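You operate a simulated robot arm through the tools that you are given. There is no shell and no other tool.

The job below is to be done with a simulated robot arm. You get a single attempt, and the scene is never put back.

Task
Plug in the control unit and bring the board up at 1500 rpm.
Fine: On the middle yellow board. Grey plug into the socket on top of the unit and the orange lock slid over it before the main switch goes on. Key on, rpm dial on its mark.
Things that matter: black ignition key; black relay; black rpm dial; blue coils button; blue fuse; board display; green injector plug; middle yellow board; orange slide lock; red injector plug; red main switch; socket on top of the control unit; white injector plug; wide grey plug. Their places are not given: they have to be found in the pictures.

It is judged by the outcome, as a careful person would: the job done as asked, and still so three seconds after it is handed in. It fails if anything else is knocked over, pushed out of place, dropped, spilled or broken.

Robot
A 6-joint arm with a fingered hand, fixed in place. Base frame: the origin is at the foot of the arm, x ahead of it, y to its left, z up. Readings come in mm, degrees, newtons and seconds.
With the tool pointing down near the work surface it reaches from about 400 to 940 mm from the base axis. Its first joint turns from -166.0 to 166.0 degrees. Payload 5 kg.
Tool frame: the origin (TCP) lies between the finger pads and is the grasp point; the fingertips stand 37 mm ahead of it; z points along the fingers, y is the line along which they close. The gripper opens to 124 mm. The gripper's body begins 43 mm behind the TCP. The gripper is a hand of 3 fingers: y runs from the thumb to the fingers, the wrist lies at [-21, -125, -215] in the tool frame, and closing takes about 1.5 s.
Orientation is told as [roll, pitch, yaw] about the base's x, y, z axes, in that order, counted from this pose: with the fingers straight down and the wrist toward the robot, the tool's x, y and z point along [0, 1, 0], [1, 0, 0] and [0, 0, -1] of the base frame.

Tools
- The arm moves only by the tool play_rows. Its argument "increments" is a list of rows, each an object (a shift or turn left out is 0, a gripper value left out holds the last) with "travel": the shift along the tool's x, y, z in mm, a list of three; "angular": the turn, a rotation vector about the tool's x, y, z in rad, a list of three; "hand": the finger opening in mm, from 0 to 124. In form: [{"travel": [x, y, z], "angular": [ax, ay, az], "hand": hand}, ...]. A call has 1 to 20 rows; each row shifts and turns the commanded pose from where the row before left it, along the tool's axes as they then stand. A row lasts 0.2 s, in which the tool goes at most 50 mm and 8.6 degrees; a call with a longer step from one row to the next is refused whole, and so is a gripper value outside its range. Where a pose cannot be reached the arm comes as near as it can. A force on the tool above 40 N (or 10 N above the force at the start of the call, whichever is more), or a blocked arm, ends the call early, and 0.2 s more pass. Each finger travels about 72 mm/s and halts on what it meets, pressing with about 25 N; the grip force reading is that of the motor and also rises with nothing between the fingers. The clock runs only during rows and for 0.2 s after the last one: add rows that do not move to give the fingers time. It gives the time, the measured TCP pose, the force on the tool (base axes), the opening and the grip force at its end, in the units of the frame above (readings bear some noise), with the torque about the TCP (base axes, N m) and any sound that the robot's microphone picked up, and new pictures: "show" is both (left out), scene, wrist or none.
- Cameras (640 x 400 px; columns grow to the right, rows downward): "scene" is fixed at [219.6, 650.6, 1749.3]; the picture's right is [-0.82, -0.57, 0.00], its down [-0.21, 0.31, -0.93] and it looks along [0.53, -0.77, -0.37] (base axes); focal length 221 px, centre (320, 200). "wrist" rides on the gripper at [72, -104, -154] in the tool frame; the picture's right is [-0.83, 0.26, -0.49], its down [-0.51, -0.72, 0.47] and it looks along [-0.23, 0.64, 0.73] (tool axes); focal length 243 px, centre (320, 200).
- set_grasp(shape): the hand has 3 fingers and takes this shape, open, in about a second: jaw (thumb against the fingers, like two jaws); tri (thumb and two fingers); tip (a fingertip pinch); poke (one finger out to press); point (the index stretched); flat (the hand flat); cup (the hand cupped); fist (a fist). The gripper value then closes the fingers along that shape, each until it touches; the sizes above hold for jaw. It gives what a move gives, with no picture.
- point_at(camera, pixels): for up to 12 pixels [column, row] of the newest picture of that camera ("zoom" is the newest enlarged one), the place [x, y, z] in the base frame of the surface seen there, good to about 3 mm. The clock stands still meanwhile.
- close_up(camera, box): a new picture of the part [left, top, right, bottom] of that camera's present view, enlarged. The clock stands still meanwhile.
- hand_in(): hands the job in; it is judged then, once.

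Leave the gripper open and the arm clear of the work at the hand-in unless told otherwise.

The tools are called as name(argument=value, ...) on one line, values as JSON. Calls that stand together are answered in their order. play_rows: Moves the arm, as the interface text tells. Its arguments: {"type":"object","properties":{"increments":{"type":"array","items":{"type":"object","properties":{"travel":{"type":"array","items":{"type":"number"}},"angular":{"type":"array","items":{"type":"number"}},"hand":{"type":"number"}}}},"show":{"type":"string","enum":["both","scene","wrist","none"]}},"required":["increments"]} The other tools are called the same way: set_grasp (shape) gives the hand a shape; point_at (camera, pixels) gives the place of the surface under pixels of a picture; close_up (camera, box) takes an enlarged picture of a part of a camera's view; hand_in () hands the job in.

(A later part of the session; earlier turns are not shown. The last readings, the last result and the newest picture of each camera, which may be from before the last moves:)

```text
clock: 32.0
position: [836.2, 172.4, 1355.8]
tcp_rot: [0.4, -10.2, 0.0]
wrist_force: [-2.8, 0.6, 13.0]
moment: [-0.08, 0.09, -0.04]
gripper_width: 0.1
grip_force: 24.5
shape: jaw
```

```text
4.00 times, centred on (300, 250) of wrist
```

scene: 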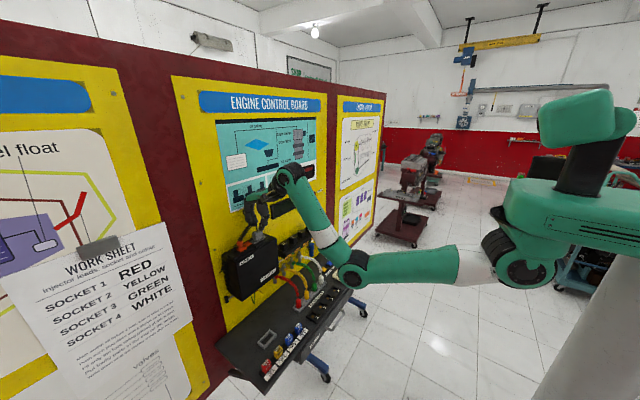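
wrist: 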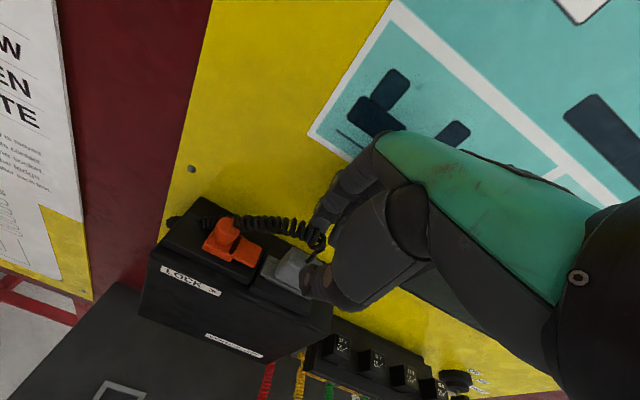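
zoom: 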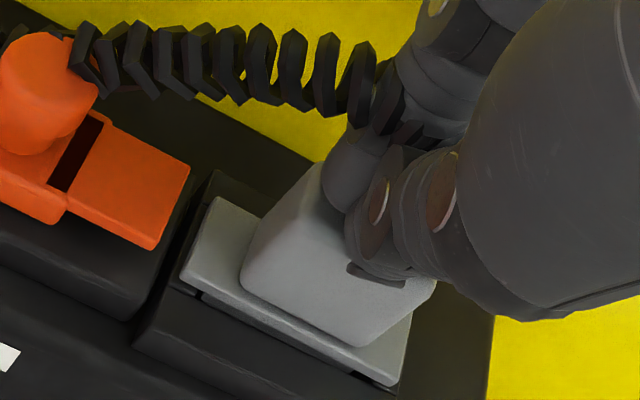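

Contact with 13 N. I press 2 mm more (towards 30 N).

play_rows(increments=[{"travel": [0, -0.5, 1.2]}, {"travel": [0, -0.5, 1.0]}, {}], show="none")

close_up(camera="scene", box=[248, 226, 280, 248])

point_at(camera="zoom", pixels=[[120, 275], [150, 290], [150, 300], [170, 295], [330, 205], [345, 200], [250, 255], [170, 310], [130, 270], [350, 210], [300, 240], [200, 320]])

```text
clock: 32.8
position: [835.1, 172.9, 1356.1]
tcp_rot: [0.6, -10.4, 0.0]
wrist_force: [-0.5, -0.8, 31.8]
moment: [-0.25, -0.06, 0.0]
gripper_width: 0.3
grip_force: 25.4
shape: jaw
```

```text
16.00 times, centred on (264, 237) of scene
```

zoom: 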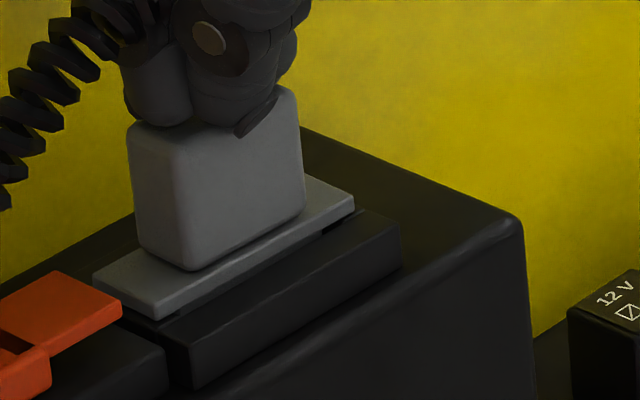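

```text
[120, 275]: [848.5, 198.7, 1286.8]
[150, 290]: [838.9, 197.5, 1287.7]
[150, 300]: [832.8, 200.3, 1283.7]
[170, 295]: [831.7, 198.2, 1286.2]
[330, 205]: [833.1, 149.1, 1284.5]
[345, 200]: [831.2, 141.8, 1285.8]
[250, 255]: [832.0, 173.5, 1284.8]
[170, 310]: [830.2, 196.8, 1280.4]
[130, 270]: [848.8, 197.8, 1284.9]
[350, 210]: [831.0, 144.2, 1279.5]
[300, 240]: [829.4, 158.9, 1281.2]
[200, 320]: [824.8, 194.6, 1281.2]
```

With 32 N the plug does not move further: flange flat at z≈1286, fully seated. Next the lock: I raise the hand, move left past the orange knob (y≈300), staying above everything.

play_rows(increments=[{"travel": [0, 1.7, -9.8]}, {"travel": [0, 2.4, -13.8]}, {"travel": [20, 0, 0]}, {"travel": [24, 0, 0]}, {"travel": [24, 0, 0]}, {"travel": [24, 0, 0]}, {"travel": [24, 0, 0]}, {"travel": [14, 0, 0]}, {}], show="both")

close_up(camera="scene", box=[220, 200, 292, 262])

close_up(camera="wrist", box=[260, 180, 440, 320])

```text
clock: 34.8
position: [834.4, 302.6, 1379.1]
tcp_rot: [0.5, -9.8, 0.0]
wrist_force: [-0.4, 0.5, 0.3]
moment: [-0.04, 0.0, 0.01]
gripper_width: 0.1
grip_force: 25.0
shape: jaw
```

scene: 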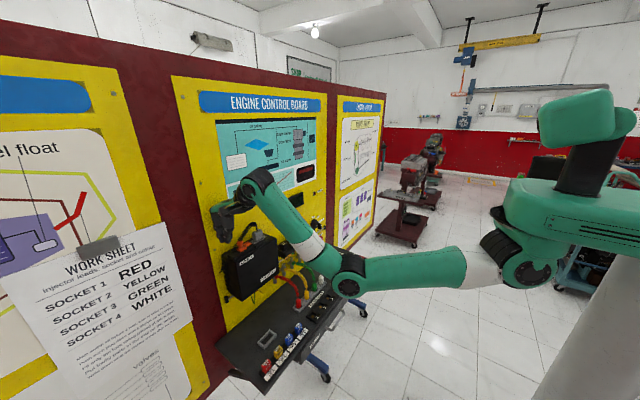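
wrist: 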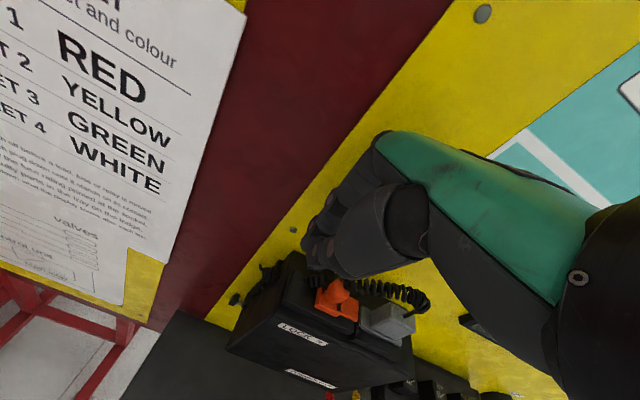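

```text
6.45 times, centred on (256, 231) of scene
```

zoom: 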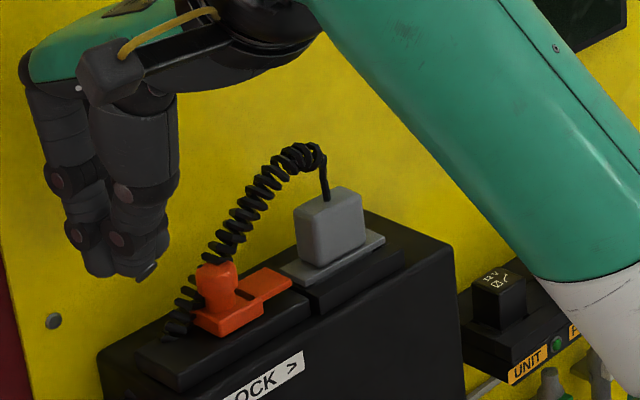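

```text
2.86 times, centred on (350, 250) of wrist
```

zoom: 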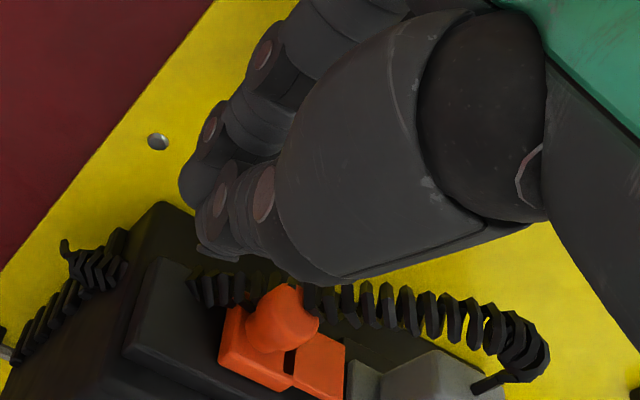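

I measure the fingertips and the knob to choose the pushing height and the side clearance.

point_at(camera="scene", pixels=[[228, 242], [222, 241], [230, 238], [218, 236], [224, 236], [240, 246], [237, 246], [239, 242], [243, 247], [240, 251], [230, 232], [232, 230]])

close_up(camera="scene", box=[216, 228, 248, 256])

point_at(camera="wrist", pixels=[[325, 262], [318, 268], [330, 278], [300, 245], [312, 258], [340, 270], [330, 292], [338, 288], [326, 300], [345, 315], [305, 262], [322, 250]])

```text
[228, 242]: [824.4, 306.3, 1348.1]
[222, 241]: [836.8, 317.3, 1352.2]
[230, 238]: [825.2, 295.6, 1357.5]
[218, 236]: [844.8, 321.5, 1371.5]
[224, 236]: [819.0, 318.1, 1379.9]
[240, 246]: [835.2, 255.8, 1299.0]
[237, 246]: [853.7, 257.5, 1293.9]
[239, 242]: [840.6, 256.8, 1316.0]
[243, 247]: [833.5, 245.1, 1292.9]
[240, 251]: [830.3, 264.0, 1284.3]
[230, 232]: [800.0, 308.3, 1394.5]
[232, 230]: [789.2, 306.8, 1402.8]
```

```text
14.29 times, centred on (232, 242) of scene
```

zoom: 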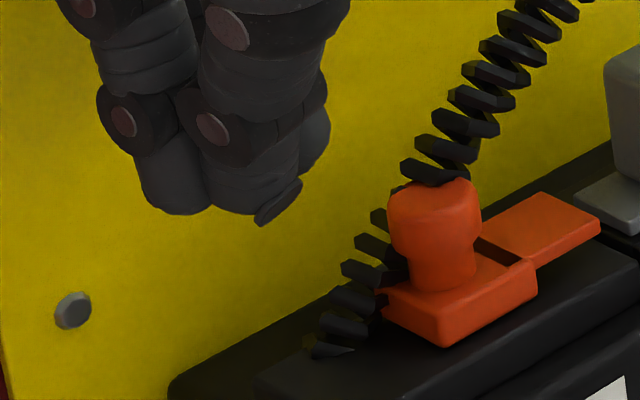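

```text
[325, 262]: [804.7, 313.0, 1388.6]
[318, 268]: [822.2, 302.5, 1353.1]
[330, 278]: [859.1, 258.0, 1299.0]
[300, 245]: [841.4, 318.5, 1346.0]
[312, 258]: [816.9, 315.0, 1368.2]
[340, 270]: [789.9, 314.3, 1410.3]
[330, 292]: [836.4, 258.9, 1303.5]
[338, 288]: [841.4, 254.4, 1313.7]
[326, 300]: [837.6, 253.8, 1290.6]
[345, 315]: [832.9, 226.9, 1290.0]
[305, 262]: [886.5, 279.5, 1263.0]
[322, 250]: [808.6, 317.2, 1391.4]
```

The fingertips span y≈284–320 at z≈1343; the knob's left side is at y≈258, its block's end at 264, top 1317. I lower 52 mm beside it (tips ≈1290), then come towards it.

play_rows(increments=[{"travel": [0, -2.4, 13.8]}, {"travel": [0, -2.4, 13.8]}, {"travel": [0, -2.4, 13.8]}, {"travel": [0, -1.7, 9.8]}, {"travel": [-8, 0, 0]}, {}], show="none")

close_up(camera="scene", box=[216, 222, 264, 256])

close_up(camera="wrist", box=[260, 180, 440, 320])

```text
clock: 36.2
position: [834.7, 295.4, 1326.1]
tcp_rot: [0.5, -10.0, -0.1]
wrist_force: [-0.1, 0.3, -0.3]
moment: [0.02, 0.02, -0.04]
gripper_width: 0.2
grip_force: 25.0
shape: jaw
```

```text
11.76 times, centred on (240, 239) of scene
```

zoom: 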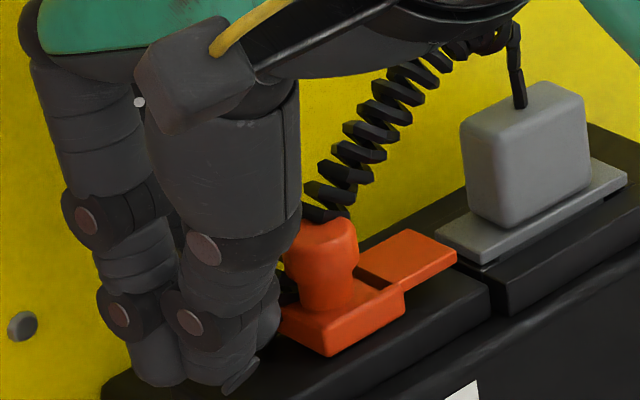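

```text
2.86 times, centred on (350, 250) of wrist
```

zoom: 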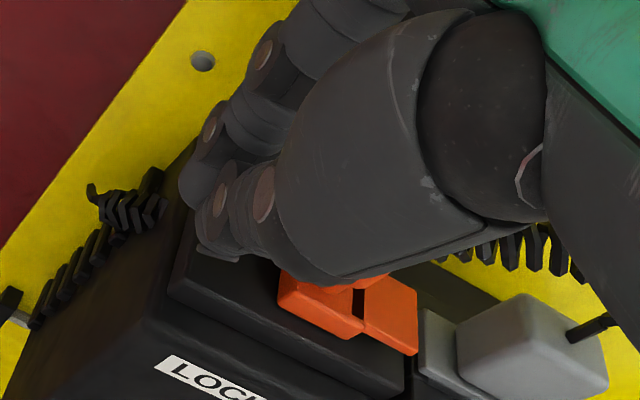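

The fingers stand left of the knob. I push to the right (−y) in 3–4 mm steps.

play_rows(increments=[{"travel": [-4, 0, 0]}, {"travel": [-4, 0, 0]}, {"travel": [-4, 0, 0]}, {"travel": [-4, 0, 0]}, {}], show="none")

close_up(camera="scene", box=[216, 222, 264, 256])

```text
clock: 37.4
position: [837.1, 278.9, 1326.0]
tcp_rot: [0.5, -9.9, -0.1]
wrist_force: [-0.1, 0.7, 0.1]
moment: [0.03, -0.01, 0.02]
gripper_width: 0.0
grip_force: 24.9
shape: jaw
```

```text
11.76 times, centred on (240, 239) of scene
```

zoom: 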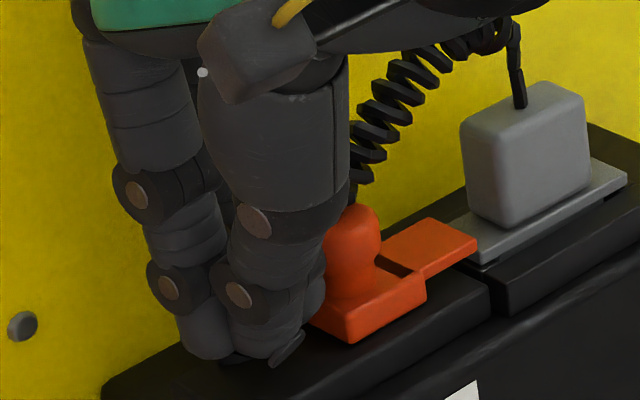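

The lock is sliding with hardly any force (blade tip moved from (457,250) to (477,240)). I push 12 mm more.

play_rows(increments=[{"travel": [-4, 0, 0]}, {"travel": [-4, 0, 0]}, {"travel": [-4, 0, 0]}, {}], show="none")

close_up(camera="scene", box=[216, 222, 264, 256])

```text
clock: 38.4
position: [835.8, 266.7, 1326.8]
tcp_rot: [0.6, -10.2, -0.1]
wrist_force: [-0.6, -1.0, 0.8]
moment: [-0.05, 0.02, 0.01]
gripper_width: 0.0
grip_force: 25.0
shape: jaw
```

```text
11.76 times, centred on (240, 239) of scene
```

zoom: 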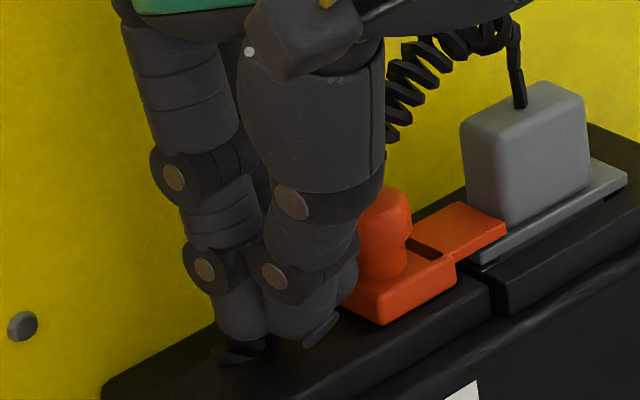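

The blade is now over the flange and nearing the handle. I push on in 2–3 mm steps until it stops.

play_rows(increments=[{"travel": [-3, 0, 0]}, {"travel": [-2, 0, 0]}, {"travel": [-2, 0, 0]}, {"travel": [-2, 0, 0]}, {}], show="none")

close_up(camera="scene", box=[220, 222, 268, 256])

```text
clock: 39.6
position: [836.2, 260.4, 1326.2]
tcp_rot: [0.6, -10.1, 0.0]
wrist_force: [2.3, 28.6, 2.6]
moment: [0.82, -0.02, 0.27]
gripper_width: 0.0
grip_force: 25.0
shape: jaw
```

```text
11.76 times, centred on (244, 239) of scene
```

zoom: 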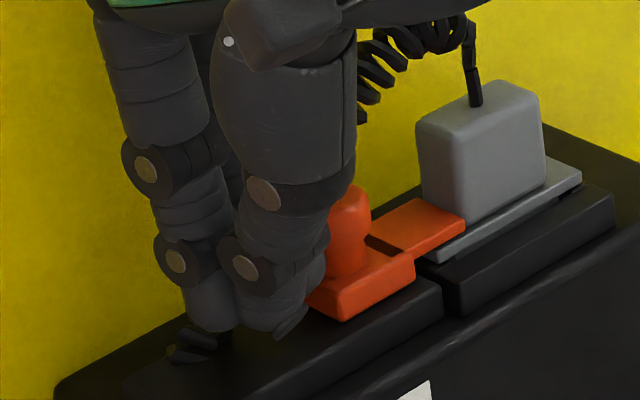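

The push met a firm stop (28.6 N), the blade over the flange right up to the handle. I back off, raise the hand and check.

play_rows(increments=[{"travel": [10, 0, 0]}, {"travel": [14, 0, 0]}, {"travel": [0, 3.5, -19.7]}, {"travel": [0, 3.5, -19.7]}, {}], show="both")

close_up(camera="scene", box=[232, 224, 280, 256])

point_at(camera="zoom", pixels=[[300, 215], [330, 205], [285, 230], [230, 270], [240, 185], [215, 230], [270, 255], [330, 240], [360, 160], [420, 200], [260, 220], [340, 225]])

```text
clock: 40.8
position: [837.8, 280.8, 1367.5]
tcp_rot: [0.5, -10.0, -0.1]
wrist_force: [0.3, 0.0, 0.8]
moment: [-0.01, -0.03, 0.01]
gripper_width: 0.0
grip_force: 25.1
shape: jaw
```

scene: 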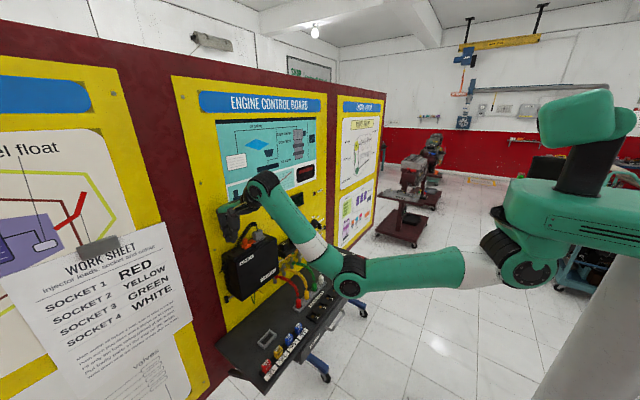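
wrist: 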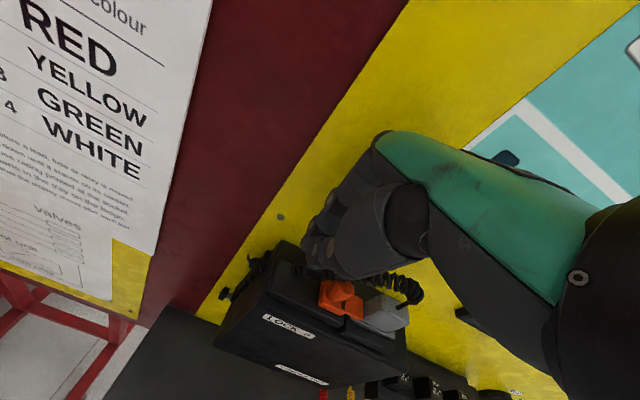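

```text
12.50 times, centred on (256, 240) of scene
```

zoom: 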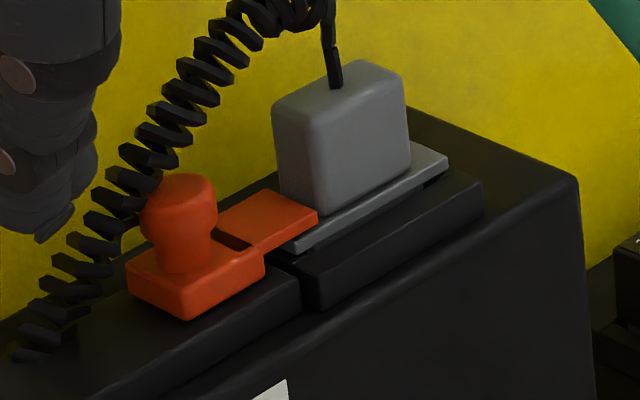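

```text
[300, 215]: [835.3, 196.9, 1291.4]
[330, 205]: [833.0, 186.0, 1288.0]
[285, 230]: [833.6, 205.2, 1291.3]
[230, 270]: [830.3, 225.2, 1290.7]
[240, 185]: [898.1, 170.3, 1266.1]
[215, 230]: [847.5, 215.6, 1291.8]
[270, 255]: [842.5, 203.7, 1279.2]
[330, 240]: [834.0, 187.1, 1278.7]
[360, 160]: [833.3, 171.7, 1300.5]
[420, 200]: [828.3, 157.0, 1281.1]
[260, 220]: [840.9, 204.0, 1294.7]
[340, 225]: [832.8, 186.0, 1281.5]
```

The plug is in and the lock's blade lies over its flange up to the handle. Next the red main switch at about (663,−424,915): its "I" end (x≈648) stands higher, so it is off now. I withdraw from the unit and travel to the right, above everything on the bench.

play_rows(increments=[{"travel": [0, -14.8, -2.6]}, {"travel": [0, -19.7, -3.5]}, {"travel": [0, -19.7, -3.5]}, {"travel": [0, -19.7, -3.5]}, {}], show="none")

play_rows(increments=[{"travel": [-20, 0, 0]}, {"travel": [-30, 0, 5]}, {"travel": [-35, 0, 10], "angular": [0.04, 0, 0]}, {"travel": [-40, 0, 15], "angular": [0.04, 0, 0]}, {"travel": [-40, 0, 18], "angular": [0.04, 0, 0]}, {"travel": [-40, 0, 18], "angular": [0.0545, 0, 0]}, {"travel": [-40, 0, 18]}, {"travel": [-40, 0, 18]}, {"travel": [-40, 0, 18]}, {"travel": [-40, 0, 18]}, {"travel": [-40, 0, 18]}, {}], show="both")

```text
clock: 42.0
position: [760.0, 283.0, 1366.0]
tcp_rot: [0.4, -10.0, 0.0]
wrist_force: [-0.3, 0.1, 0.3]
moment: [-0.01, 0.02, 0.0]
gripper_width: 0.0
grip_force: 24.5
shape: jaw
```

```text
clock: 44.6
position: [767.8, -123.2, 1206.0]
tcp_rot: [0.5, 0.0, 0.1]
wrist_force: [-0.8, -0.5, 0.5]
moment: [0.01, 0.03, 0.01]
gripper_width: 0.0
grip_force: 25.0
shape: jaw
```

scene: 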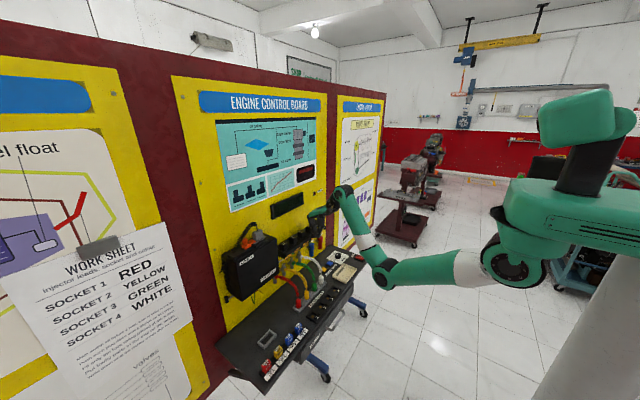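
wrist: 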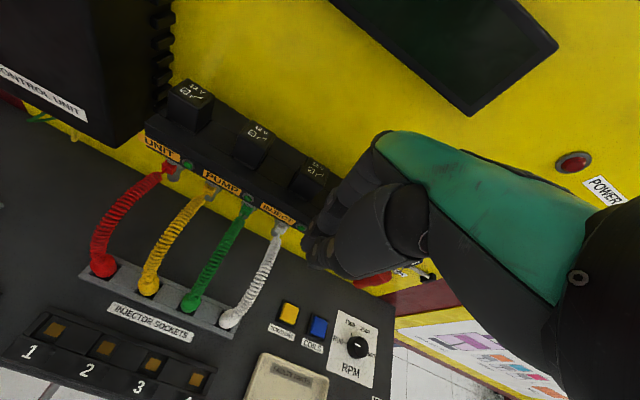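

I move back and right to free space near (655,−325,1145), in order to change the hand shape to "poke" there.

play_rows(increments=[{"travel": [-33.3, -18.5, 10]}, {"travel": [-33.3, -18.5, 10]}, {"travel": [-33.3, -18.5, 10]}, {"travel": [-33.3, -18.5, 10]}, {"travel": [-33.3, -18.5, 10]}, {"travel": [-33.3, -18.5, 10]}, {}], show="none")

set_grasp(shape="poke")

play_rows(increments=[{}], show="both")

close_up(camera="wrist", box=[240, 120, 440, 360])

close_up(camera="scene", box=[320, 200, 400, 280])

```text
clock: 46.2
position: [657.9, -323.8, 1144.1]
tcp_rot: [0.6, -0.1, 0.0]
wrist_force: [-0.6, 0.8, 0.5]
moment: [0.02, 0.03, 0.0]
gripper_width: 0.0
grip_force: 24.8
shape: jaw
```

```text
clock: 47.1
position: [657.3, -323.8, 1145.0]
tcp_rot: [0.5, -0.1, -0.1]
wrist_force: [0.5, 0.0, -0.2]
moment: [0.02, 0.02, 0.02]
gripper_width: 0.0
grip_force: 0.1
shape: poke
```

```text
clock: 47.5
position: [656.9, -323.0, 1144.6]
tcp_rot: [0.6, -0.1, 0.1]
wrist_force: [-0.6, -0.6, -0.2]
moment: [-0.03, 0.02, -0.01]
gripper_width: 0.3
grip_force: 0.0
shape: poke
```

scene: 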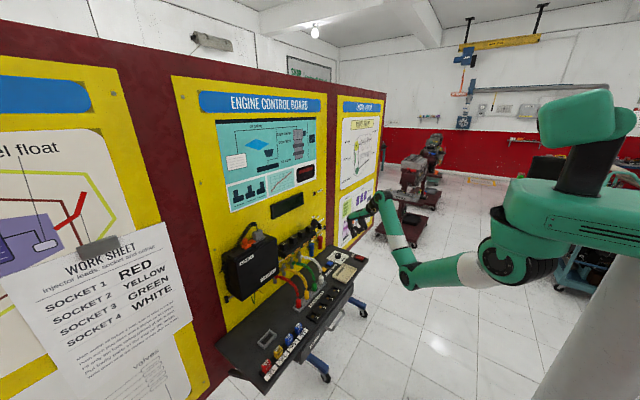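
wrist: 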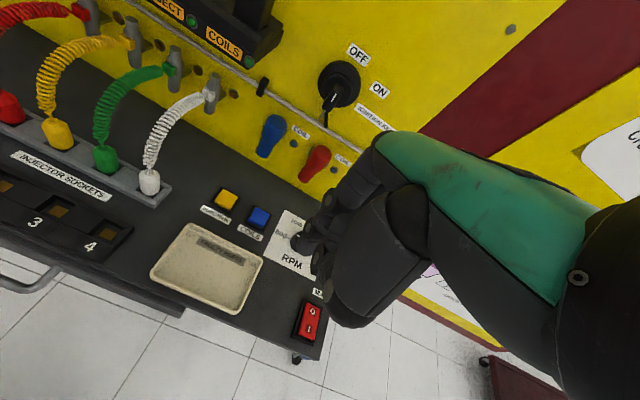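

```text
1.67 times, centred on (340, 240) of wrist
```

zoom: 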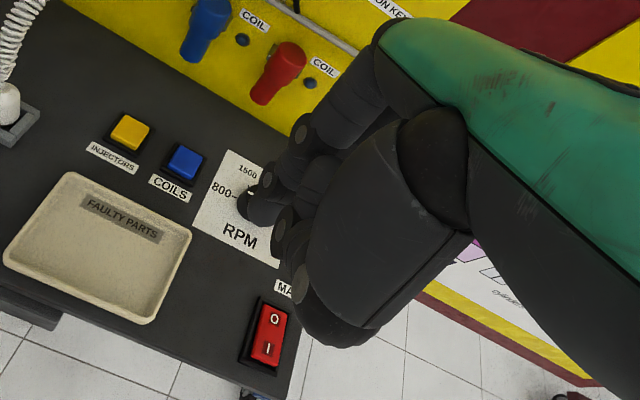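

```text
5.00 times, centred on (360, 240) of scene
```

zoom: 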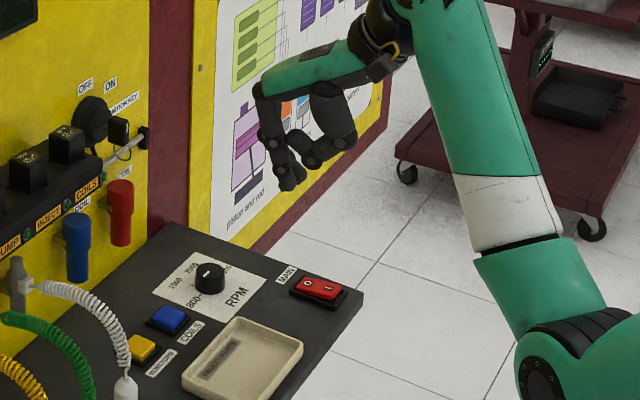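

The index finger is stretched now. I measure its tip from both pictures, and the main switch and dial from this new view.

close_up(camera="scene", box=[336, 215, 376, 245])

point_at(camera="scene", pixels=[[353, 237], [352, 236], [355, 236], [350, 232], [348, 228], [360, 232], [354, 234], [346, 222]])

point_at(camera="wrist", pixels=[[298, 244], [292, 240], [302, 232], [310, 225], [305, 250], [318, 260], [325, 200], [340, 205], [307, 312], [308, 328], [312, 305], [300, 335]])

```text
13.33 times, centred on (356, 230) of scene
```

zoom: 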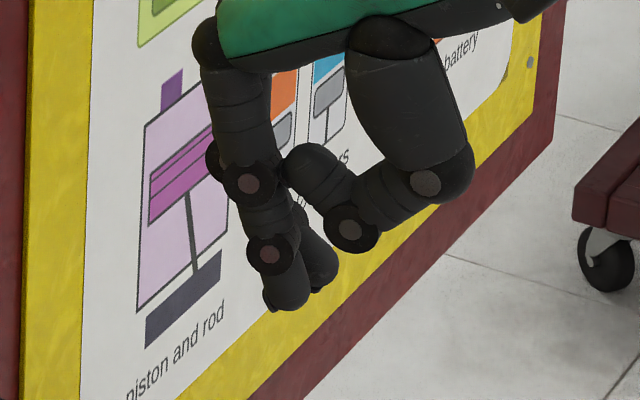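

```text
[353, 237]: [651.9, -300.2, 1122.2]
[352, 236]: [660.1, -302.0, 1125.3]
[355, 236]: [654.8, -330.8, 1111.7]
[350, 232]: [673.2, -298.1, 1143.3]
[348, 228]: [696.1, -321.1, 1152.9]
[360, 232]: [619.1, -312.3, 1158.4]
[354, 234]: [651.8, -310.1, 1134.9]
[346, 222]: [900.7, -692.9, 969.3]
```

```text
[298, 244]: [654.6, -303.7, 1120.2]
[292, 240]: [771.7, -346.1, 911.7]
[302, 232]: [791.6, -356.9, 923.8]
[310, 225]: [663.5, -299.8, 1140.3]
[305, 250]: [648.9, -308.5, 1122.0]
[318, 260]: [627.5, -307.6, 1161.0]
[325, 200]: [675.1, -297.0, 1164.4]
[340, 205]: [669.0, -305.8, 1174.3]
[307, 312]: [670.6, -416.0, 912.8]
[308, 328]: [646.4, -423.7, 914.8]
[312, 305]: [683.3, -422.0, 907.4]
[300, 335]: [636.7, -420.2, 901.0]
```

In "poke" two fingertips reach down side by side. I try "point" (index stretched) for a single tip.

set_grasp(shape="point")

play_rows(increments=[{}], show="both")

close_up(camera="scene", box=[336, 205, 386, 250])

close_up(camera="wrist", box=[220, 140, 420, 360])

```text
clock: 48.4
position: [657.0, -323.4, 1145.7]
tcp_rot: [0.6, -0.1, 0.0]
wrist_force: [-0.4, 0.6, 1.3]
moment: [-0.01, 0.02, -0.01]
gripper_width: 0.3
grip_force: 0.1
shape: point
```

```text
clock: 48.8
position: [656.9, -323.4, 1145.3]
tcp_rot: [0.4, -0.1, 0.1]
wrist_force: [-0.2, 0.4, -0.1]
moment: [0.01, 0.0, -0.02]
gripper_width: 0.1
grip_force: 0.0
shape: point
```

scene: 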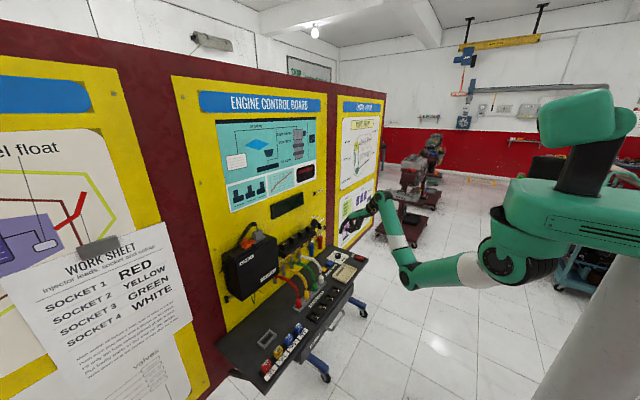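
wrist: 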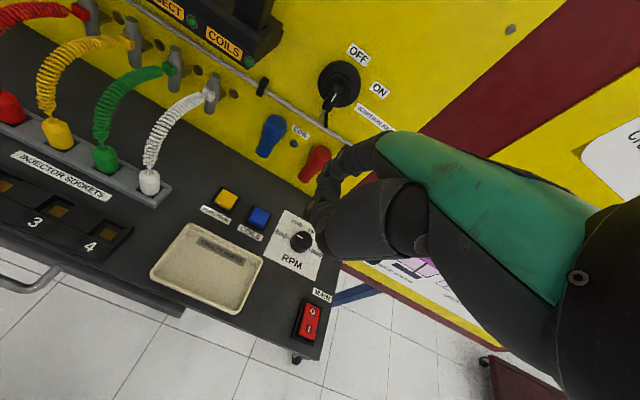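

```text
8.89 times, centred on (361, 228) of scene
```

zoom: 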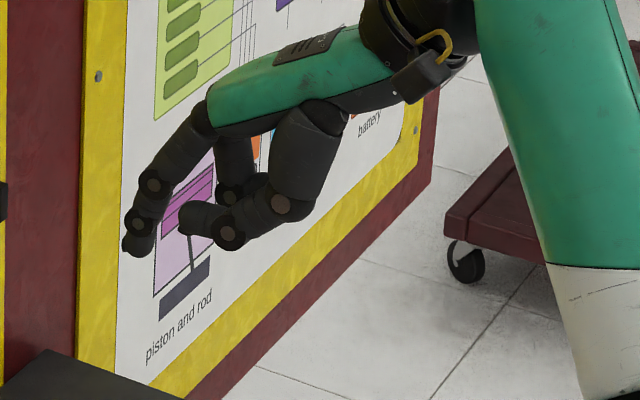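

```text
1.82 times, centred on (320, 250) of wrist
```

zoom: 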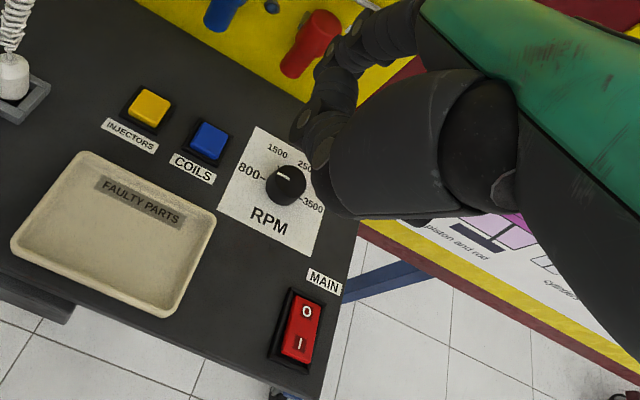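

point_at(camera="scene", pixels=[[340.2, 234], [339, 231], [343, 233], [341, 229], [345, 223], [350.5, 233], [348, 230], [356, 229], [351, 226], [342, 227], [340.5, 236], [350, 235]])

point_at(camera="wrist", pixels=[[313, 213], [318, 205], [325, 190], [322, 226], [335, 250], [330, 175], [308, 215], [316, 220], [309, 312], [308, 330], [301, 242], [292, 240]])

close_up(camera="wrist", box=[270, 200, 350, 350])

```text
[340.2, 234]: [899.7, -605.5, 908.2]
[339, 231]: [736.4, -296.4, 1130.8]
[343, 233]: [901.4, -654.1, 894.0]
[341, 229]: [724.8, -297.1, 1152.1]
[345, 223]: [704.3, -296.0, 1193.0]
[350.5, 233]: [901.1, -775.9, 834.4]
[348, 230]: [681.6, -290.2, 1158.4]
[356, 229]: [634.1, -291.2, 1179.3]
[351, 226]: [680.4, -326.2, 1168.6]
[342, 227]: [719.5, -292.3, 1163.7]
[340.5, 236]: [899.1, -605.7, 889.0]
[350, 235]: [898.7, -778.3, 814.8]
```

```text
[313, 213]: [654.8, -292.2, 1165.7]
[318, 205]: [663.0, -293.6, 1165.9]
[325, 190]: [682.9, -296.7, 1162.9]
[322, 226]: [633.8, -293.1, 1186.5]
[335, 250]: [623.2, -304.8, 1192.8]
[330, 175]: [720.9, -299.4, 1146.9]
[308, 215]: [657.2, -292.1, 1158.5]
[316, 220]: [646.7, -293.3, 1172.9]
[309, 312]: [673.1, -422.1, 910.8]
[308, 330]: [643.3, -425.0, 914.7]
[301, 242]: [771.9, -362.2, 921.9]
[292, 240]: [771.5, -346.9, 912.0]
```

```text
2.67 times, centred on (310, 275) of wrist
```

zoom: 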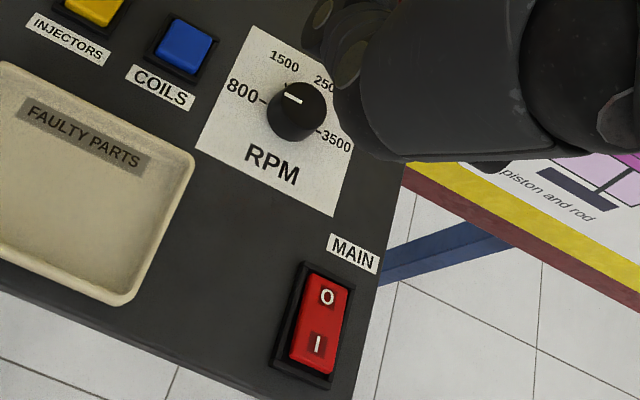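

In "point" the index tip is about 80 mm ahead of the TCP, ~17 mm to its left and 25 mm below it, and it is the lowest part: good for pressing. The dial stands at 800 (marks 800, 1500, 2500, 3500). The switch's "I" end is the raised one at x≈645. I bring the tip above it.

play_rows(increments=[{"travel": [-14.75, -11.4, 20]}, {"travel": [-14.75, -11.4, 22]}, {"travel": [-14.75, -11.4, 22]}, {"travel": [-14.75, -11.4, 22]}, {"travel": [-14.75, -11.4, 22]}, {"travel": [-14.75, -11.4, 22]}, {"travel": [-14.75, -11.4, 22]}, {"travel": [-14.75, -11.4, 20]}, {}], show="both")

close_up(camera="scene", box=[336, 230, 386, 280])

close_up(camera="wrist", box=[220, 120, 420, 320])

```text
clock: 50.8
position: [567.6, -440.0, 971.0]
tcp_rot: [0.6, -0.1, 0.1]
wrist_force: [-0.3, 0.4, 0.6]
moment: [-0.01, 0.0, 0.0]
gripper_width: 0.0
grip_force: 0.2
shape: point
```

scene: 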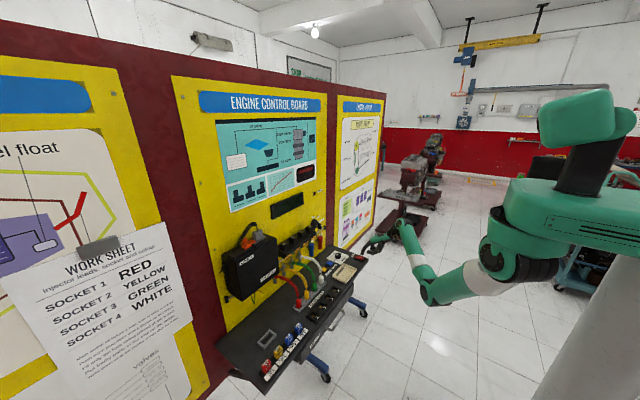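
wrist: 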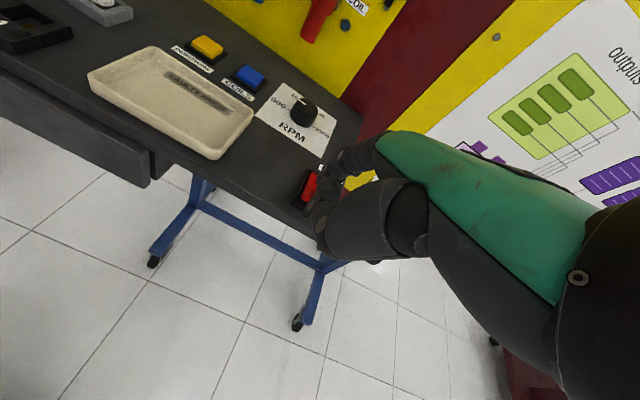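

```text
8.00 times, centred on (361, 255) of scene
```

zoom: 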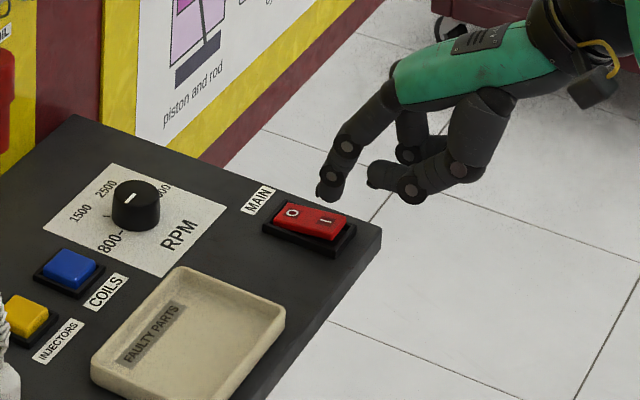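

```text
2.00 times, centred on (320, 220) of wrist
```

zoom: 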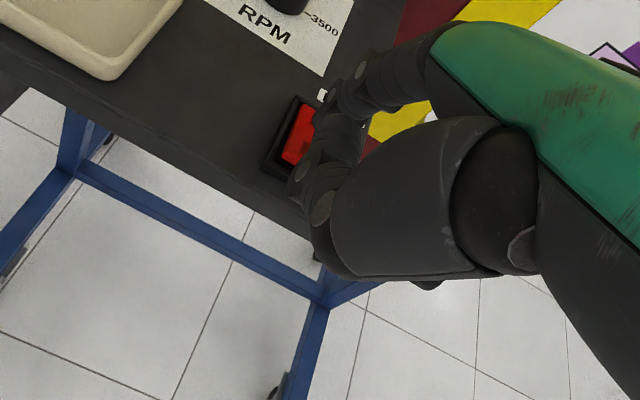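

close_up(camera="scene", box=[350, 244, 374, 264])

point_at(camera="scene", pixels=[[362, 254], [361.5, 253], [363, 254], [362.5, 252], [364, 250], [357.5, 256.5], [361.5, 258], [359.5, 257], [363, 259], [360, 259], [363, 257.5], [357, 258.5]])

```text
16.00 times, centred on (362, 254) of scene
```

zoom: 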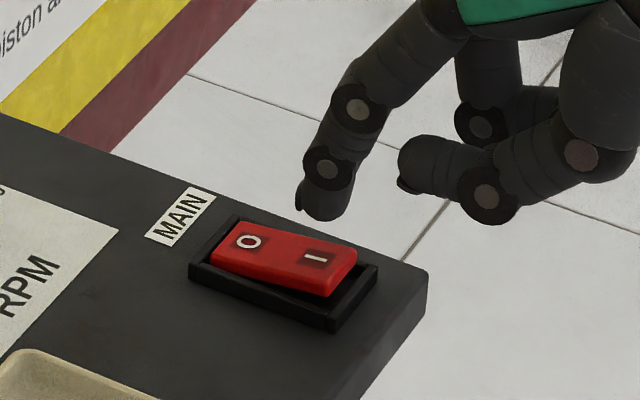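

```text
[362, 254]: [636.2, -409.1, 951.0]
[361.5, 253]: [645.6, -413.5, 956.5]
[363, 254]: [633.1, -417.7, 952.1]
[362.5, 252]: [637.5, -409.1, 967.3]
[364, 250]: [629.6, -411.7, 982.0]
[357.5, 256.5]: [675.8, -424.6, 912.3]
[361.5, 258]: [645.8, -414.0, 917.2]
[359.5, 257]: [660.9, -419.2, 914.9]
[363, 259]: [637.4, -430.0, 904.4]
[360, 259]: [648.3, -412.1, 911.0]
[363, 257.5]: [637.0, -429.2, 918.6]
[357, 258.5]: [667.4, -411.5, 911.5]
```

The tip is at about (640,−419, bottom 947), the "I" end at (643,−424,918). I shift +4 mm in x, −5 mm in y, lower 24 mm and check.

play_rows(increments=[{"travel": [-5, 4, 0]}, {"travel": [0, 0, 10]}, {"travel": [0, 0, 10]}, {"travel": [0, 0, 4]}, {}], show="none")

close_up(camera="scene", box=[350, 244, 374, 264])

close_up(camera="wrist", box=[260, 140, 380, 260])

```text
clock: 52.0
position: [571.0, -445.4, 947.1]
tcp_rot: [0.5, -0.1, 0.0]
wrist_force: [-0.1, 0.3, 0.4]
moment: [0.01, -0.02, -0.01]
gripper_width: 0.0
grip_force: 0.1
shape: point
```

```text
16.00 times, centred on (362, 254) of scene
```

zoom: 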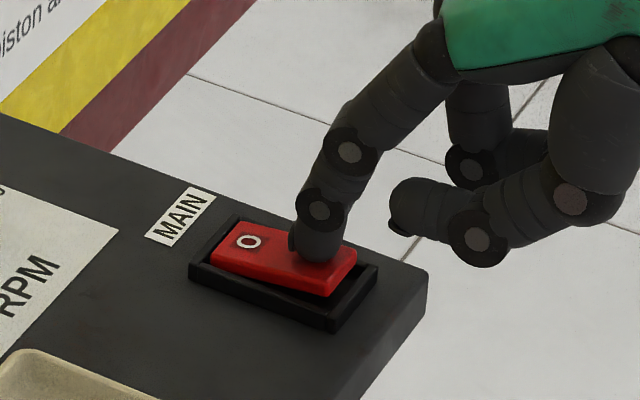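

```text
3.33 times, centred on (320, 200) of wrist
```

zoom: 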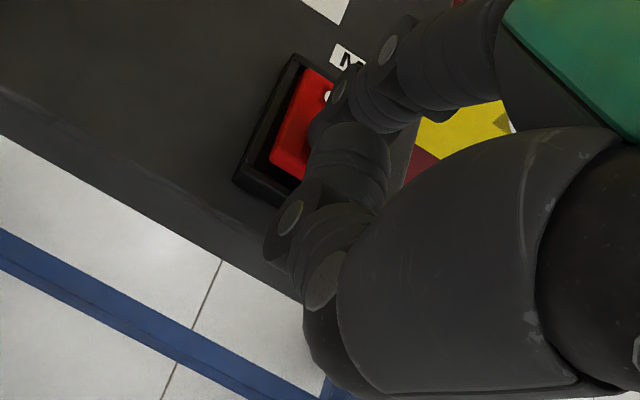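

The tip is right over the "I". I press down in 2–3 mm steps.

play_rows(increments=[{"travel": [0, -2, 3]}, {"travel": [0, 0, 3]}, {"travel": [0, 0, 2]}, {}], show="none")

close_up(camera="scene", box=[350, 244, 374, 264])

```text
clock: 53.0
position: [568.5, -445.8, 942.1]
tcp_rot: [0.3, -0.3, -0.1]
wrist_force: [-10.7, -1.1, 23.0]
moment: [0.37, -1.7, 0.1]
gripper_width: 0.0
grip_force: 0.1
shape: point
```

```text
16.00 times, centred on (362, 254) of scene
```

zoom: 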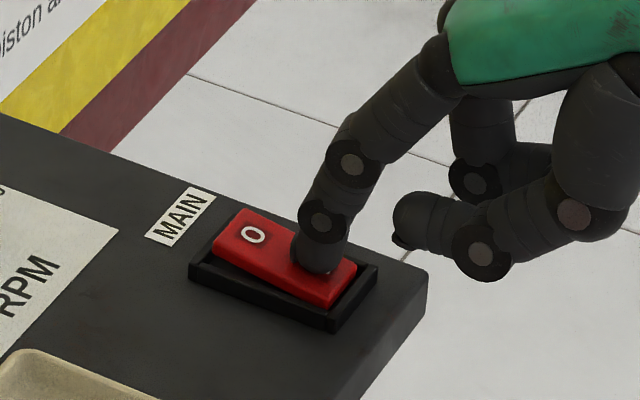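

The rocker has tipped (the "O" end now stands up). I lift the finger and check the switch, the power lamp and the display.

play_rows(increments=[{"travel": [0, 0, -8]}, {"travel": [0, 0, -14]}, {"travel": [0, 0, -20]}, {"travel": [0, 0, -20]}, {}], show="scene")

close_up(camera="scene", box=[346, 240, 374, 266])

close_up(camera="scene", box=[265, 180, 329, 220])

close_up(camera="scene", box=[286, 208, 350, 248])

```text
clock: 54.2
position: [568.5, -443.2, 1002.9]
tcp_rot: [0.5, -0.1, -0.1]
wrist_force: [0.0, -0.4, -0.4]
moment: [0.01, 0.05, 0.0]
gripper_width: 0.0
grip_force: 0.1
shape: point
```

scene: 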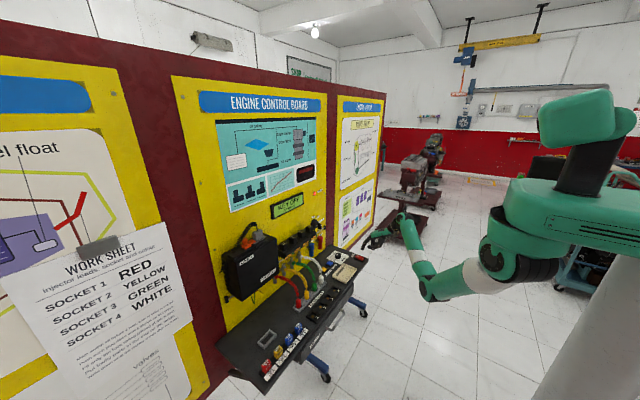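

```text
15.38 times, centred on (360, 253) of scene
```

zoom: 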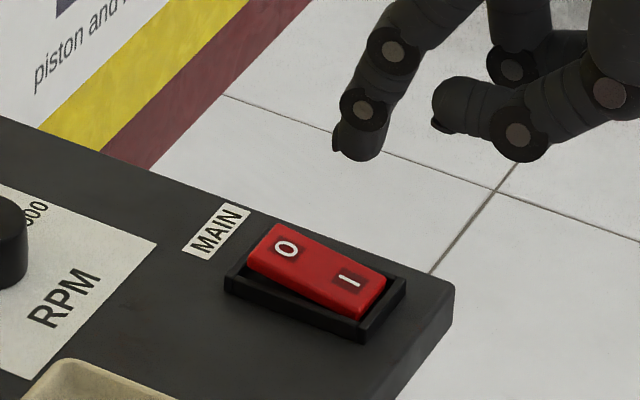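

```text
10.00 times, centred on (297, 200) of scene
```

zoom: 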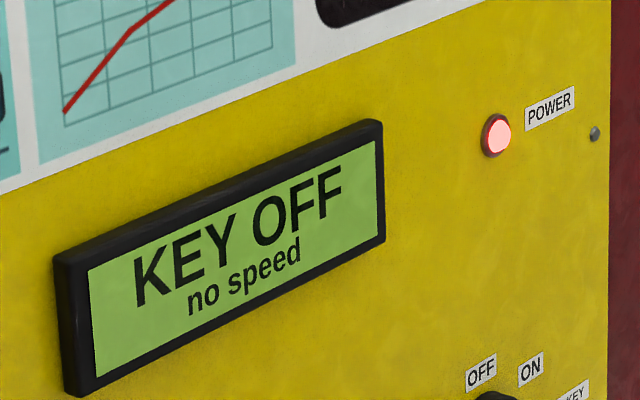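

```text
10.00 times, centred on (318, 228) of scene
```

zoom: 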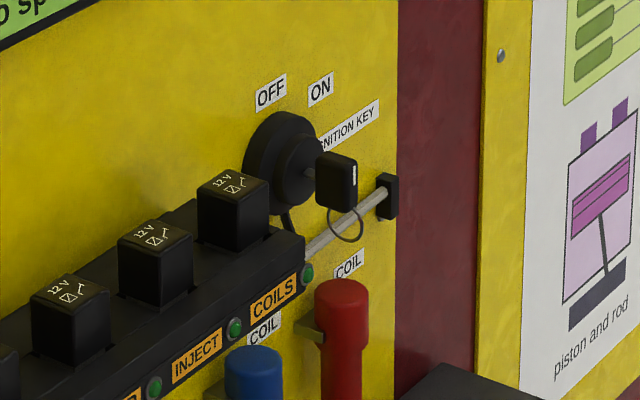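

The power lamp is lit and the display reads "KEY OFF / no speed". Next the ignition key. I measure the key, its lock and the OFF/ON labels.

close_up(camera="scene", box=[306, 212, 338, 236])

point_at(camera="zoom", pixels=[[206, 40], [285, 32], [285, 165], [235, 120], [260, 80], [315, 130], [330, 160], [370, 165], [375, 200], [330, 220], [375, 240], [390, 250]])

point_at(camera="scene", pixels=[[313, 217.2], [318, 216.8], [321.3, 227.5], [319.8, 224.2], [321.8, 224], [318.5, 227], [318.5, 231], [320.5, 231.5], [322, 229], [315, 220], [313, 224], [322.5, 222]])

```text
16.00 times, centred on (322, 224) of scene
```

zoom: 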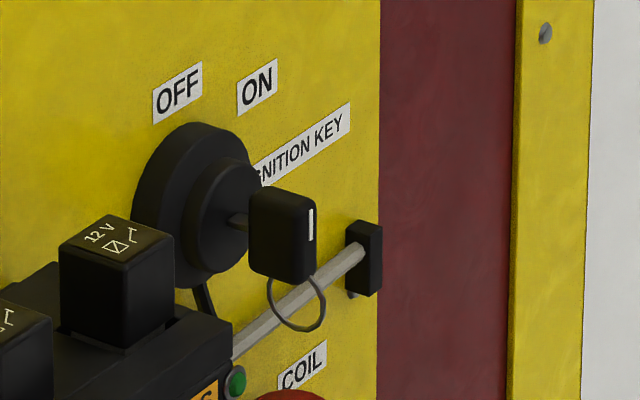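

```text
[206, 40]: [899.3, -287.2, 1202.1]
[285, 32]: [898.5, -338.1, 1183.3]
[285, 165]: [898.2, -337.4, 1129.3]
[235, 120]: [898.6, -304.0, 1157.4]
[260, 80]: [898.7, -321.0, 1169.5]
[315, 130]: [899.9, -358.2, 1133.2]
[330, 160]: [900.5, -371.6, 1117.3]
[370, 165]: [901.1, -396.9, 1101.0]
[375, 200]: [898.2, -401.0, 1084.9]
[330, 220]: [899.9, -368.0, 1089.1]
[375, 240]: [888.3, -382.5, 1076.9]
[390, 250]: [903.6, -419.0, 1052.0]
```

```text
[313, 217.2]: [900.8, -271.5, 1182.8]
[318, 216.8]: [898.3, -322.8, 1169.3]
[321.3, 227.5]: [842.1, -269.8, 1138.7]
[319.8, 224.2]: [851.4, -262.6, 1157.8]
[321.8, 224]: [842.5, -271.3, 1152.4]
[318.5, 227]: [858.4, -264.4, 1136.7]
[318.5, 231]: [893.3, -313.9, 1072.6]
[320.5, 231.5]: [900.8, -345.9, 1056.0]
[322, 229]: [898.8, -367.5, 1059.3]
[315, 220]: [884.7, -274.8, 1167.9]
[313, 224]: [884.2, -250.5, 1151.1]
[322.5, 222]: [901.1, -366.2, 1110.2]
```

OFF lies straight above the lock (y −271), ON to the upper right (y −323, z 1169), the key plate is upright at y≈−262…−271, z≈1130–1158, x≈842–866. I plan to push the plate's upper half to the right with the stretched index pointing at the board. First I raise the hand and pitch it forward by 63°.

play_rows(increments=[{"travel": [0, 0, -25]}, {"travel": [0, 0, -30]}, {"travel": [0, 0, -30]}, {"angular": [-0.1375, 0, 0]}, {"angular": [-0.1375, 0, 0]}, {"angular": [-0.1375, 0, 0]}, {"angular": [-0.1375, 0, 0]}, {"angular": [-0.1375, 0, 0]}, {"angular": [-0.1375, 0, 0]}, {"angular": [-0.1375, 0, 0]}, {"angular": [-0.1375, 0, 0]}, {}], show="both")

```text
clock: 56.8
position: [569.0, -445.0, 1087.7]
tcp_rot: [1.1, -63.2, -1.0]
wrist_force: [0.2, 0.3, 0.6]
moment: [0.04, 0.0, 0.04]
gripper_width: 0.0
grip_force: 0.1
shape: point
```

scene: 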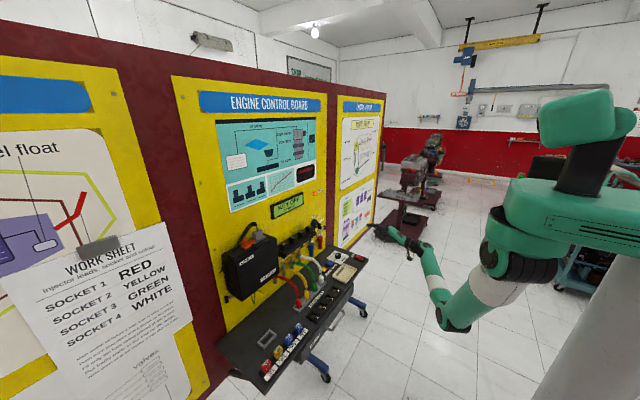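
wrist: 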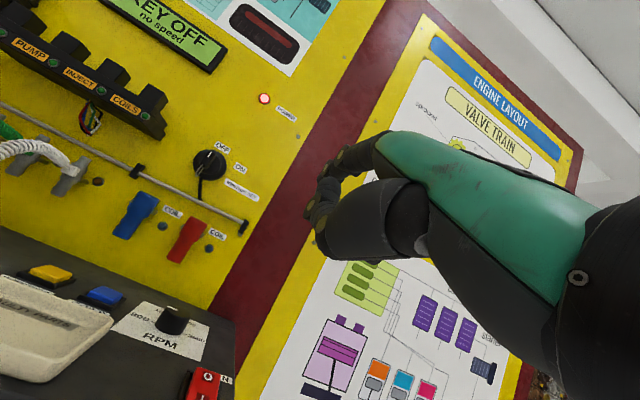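

Good pose. I look at the key from the wrist camera and measure the index tip.

close_up(camera="wrist", box=[170, 120, 270, 220])

point_at(camera="wrist", pixels=[[207, 160], [212, 155], [205, 168], [200, 175], [224, 149], [240, 166], [195, 163], [210, 165], [212, 178], [222, 165], [208, 148], [215, 170]])

close_up(camera="scene", box=[360, 215, 420, 265])

point_at(camera="scene", pixels=[[373, 226], [375, 226.5], [378, 228], [382, 229], [386, 231], [377, 232], [381, 235], [390, 236], [372, 225], [384, 227], [395, 240], [374, 228]])

```text
4.00 times, centred on (220, 170) of wrist
```

zoom: 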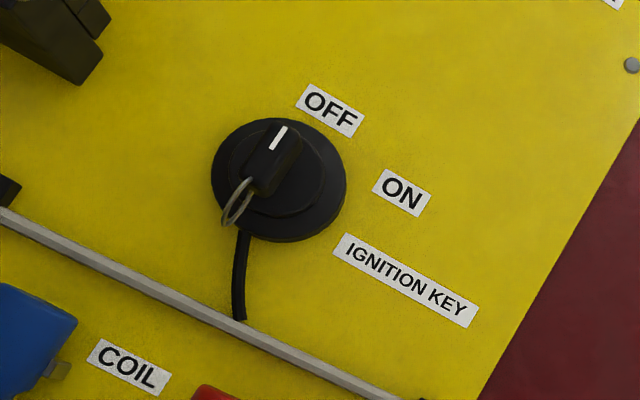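

```text
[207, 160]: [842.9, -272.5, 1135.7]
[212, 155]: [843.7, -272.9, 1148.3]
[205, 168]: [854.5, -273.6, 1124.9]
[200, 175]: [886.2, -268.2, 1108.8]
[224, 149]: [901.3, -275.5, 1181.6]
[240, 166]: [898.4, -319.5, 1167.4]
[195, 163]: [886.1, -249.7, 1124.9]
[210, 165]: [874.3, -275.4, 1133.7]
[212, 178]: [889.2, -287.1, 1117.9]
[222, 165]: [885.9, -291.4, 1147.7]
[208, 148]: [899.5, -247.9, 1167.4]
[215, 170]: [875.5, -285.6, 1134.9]
```

```text
8.00 times, centred on (390, 240) of scene
```

zoom: 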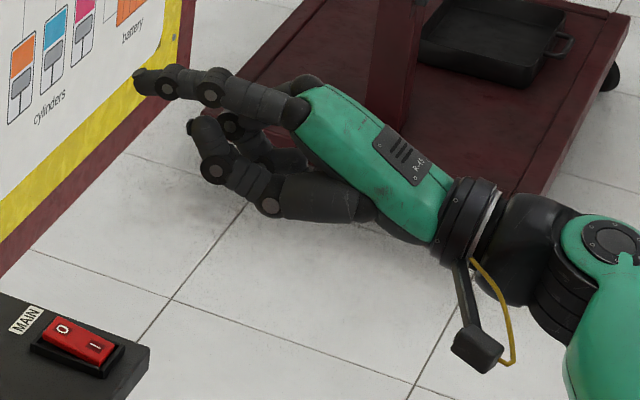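

```text
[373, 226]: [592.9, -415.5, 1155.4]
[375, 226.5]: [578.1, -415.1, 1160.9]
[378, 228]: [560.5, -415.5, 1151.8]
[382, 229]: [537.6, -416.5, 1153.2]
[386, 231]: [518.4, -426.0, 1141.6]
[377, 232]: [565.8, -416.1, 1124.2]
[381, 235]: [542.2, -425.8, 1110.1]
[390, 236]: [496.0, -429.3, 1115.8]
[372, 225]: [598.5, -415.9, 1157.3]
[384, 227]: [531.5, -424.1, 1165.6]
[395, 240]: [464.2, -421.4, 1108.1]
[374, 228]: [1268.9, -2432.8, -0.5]
```

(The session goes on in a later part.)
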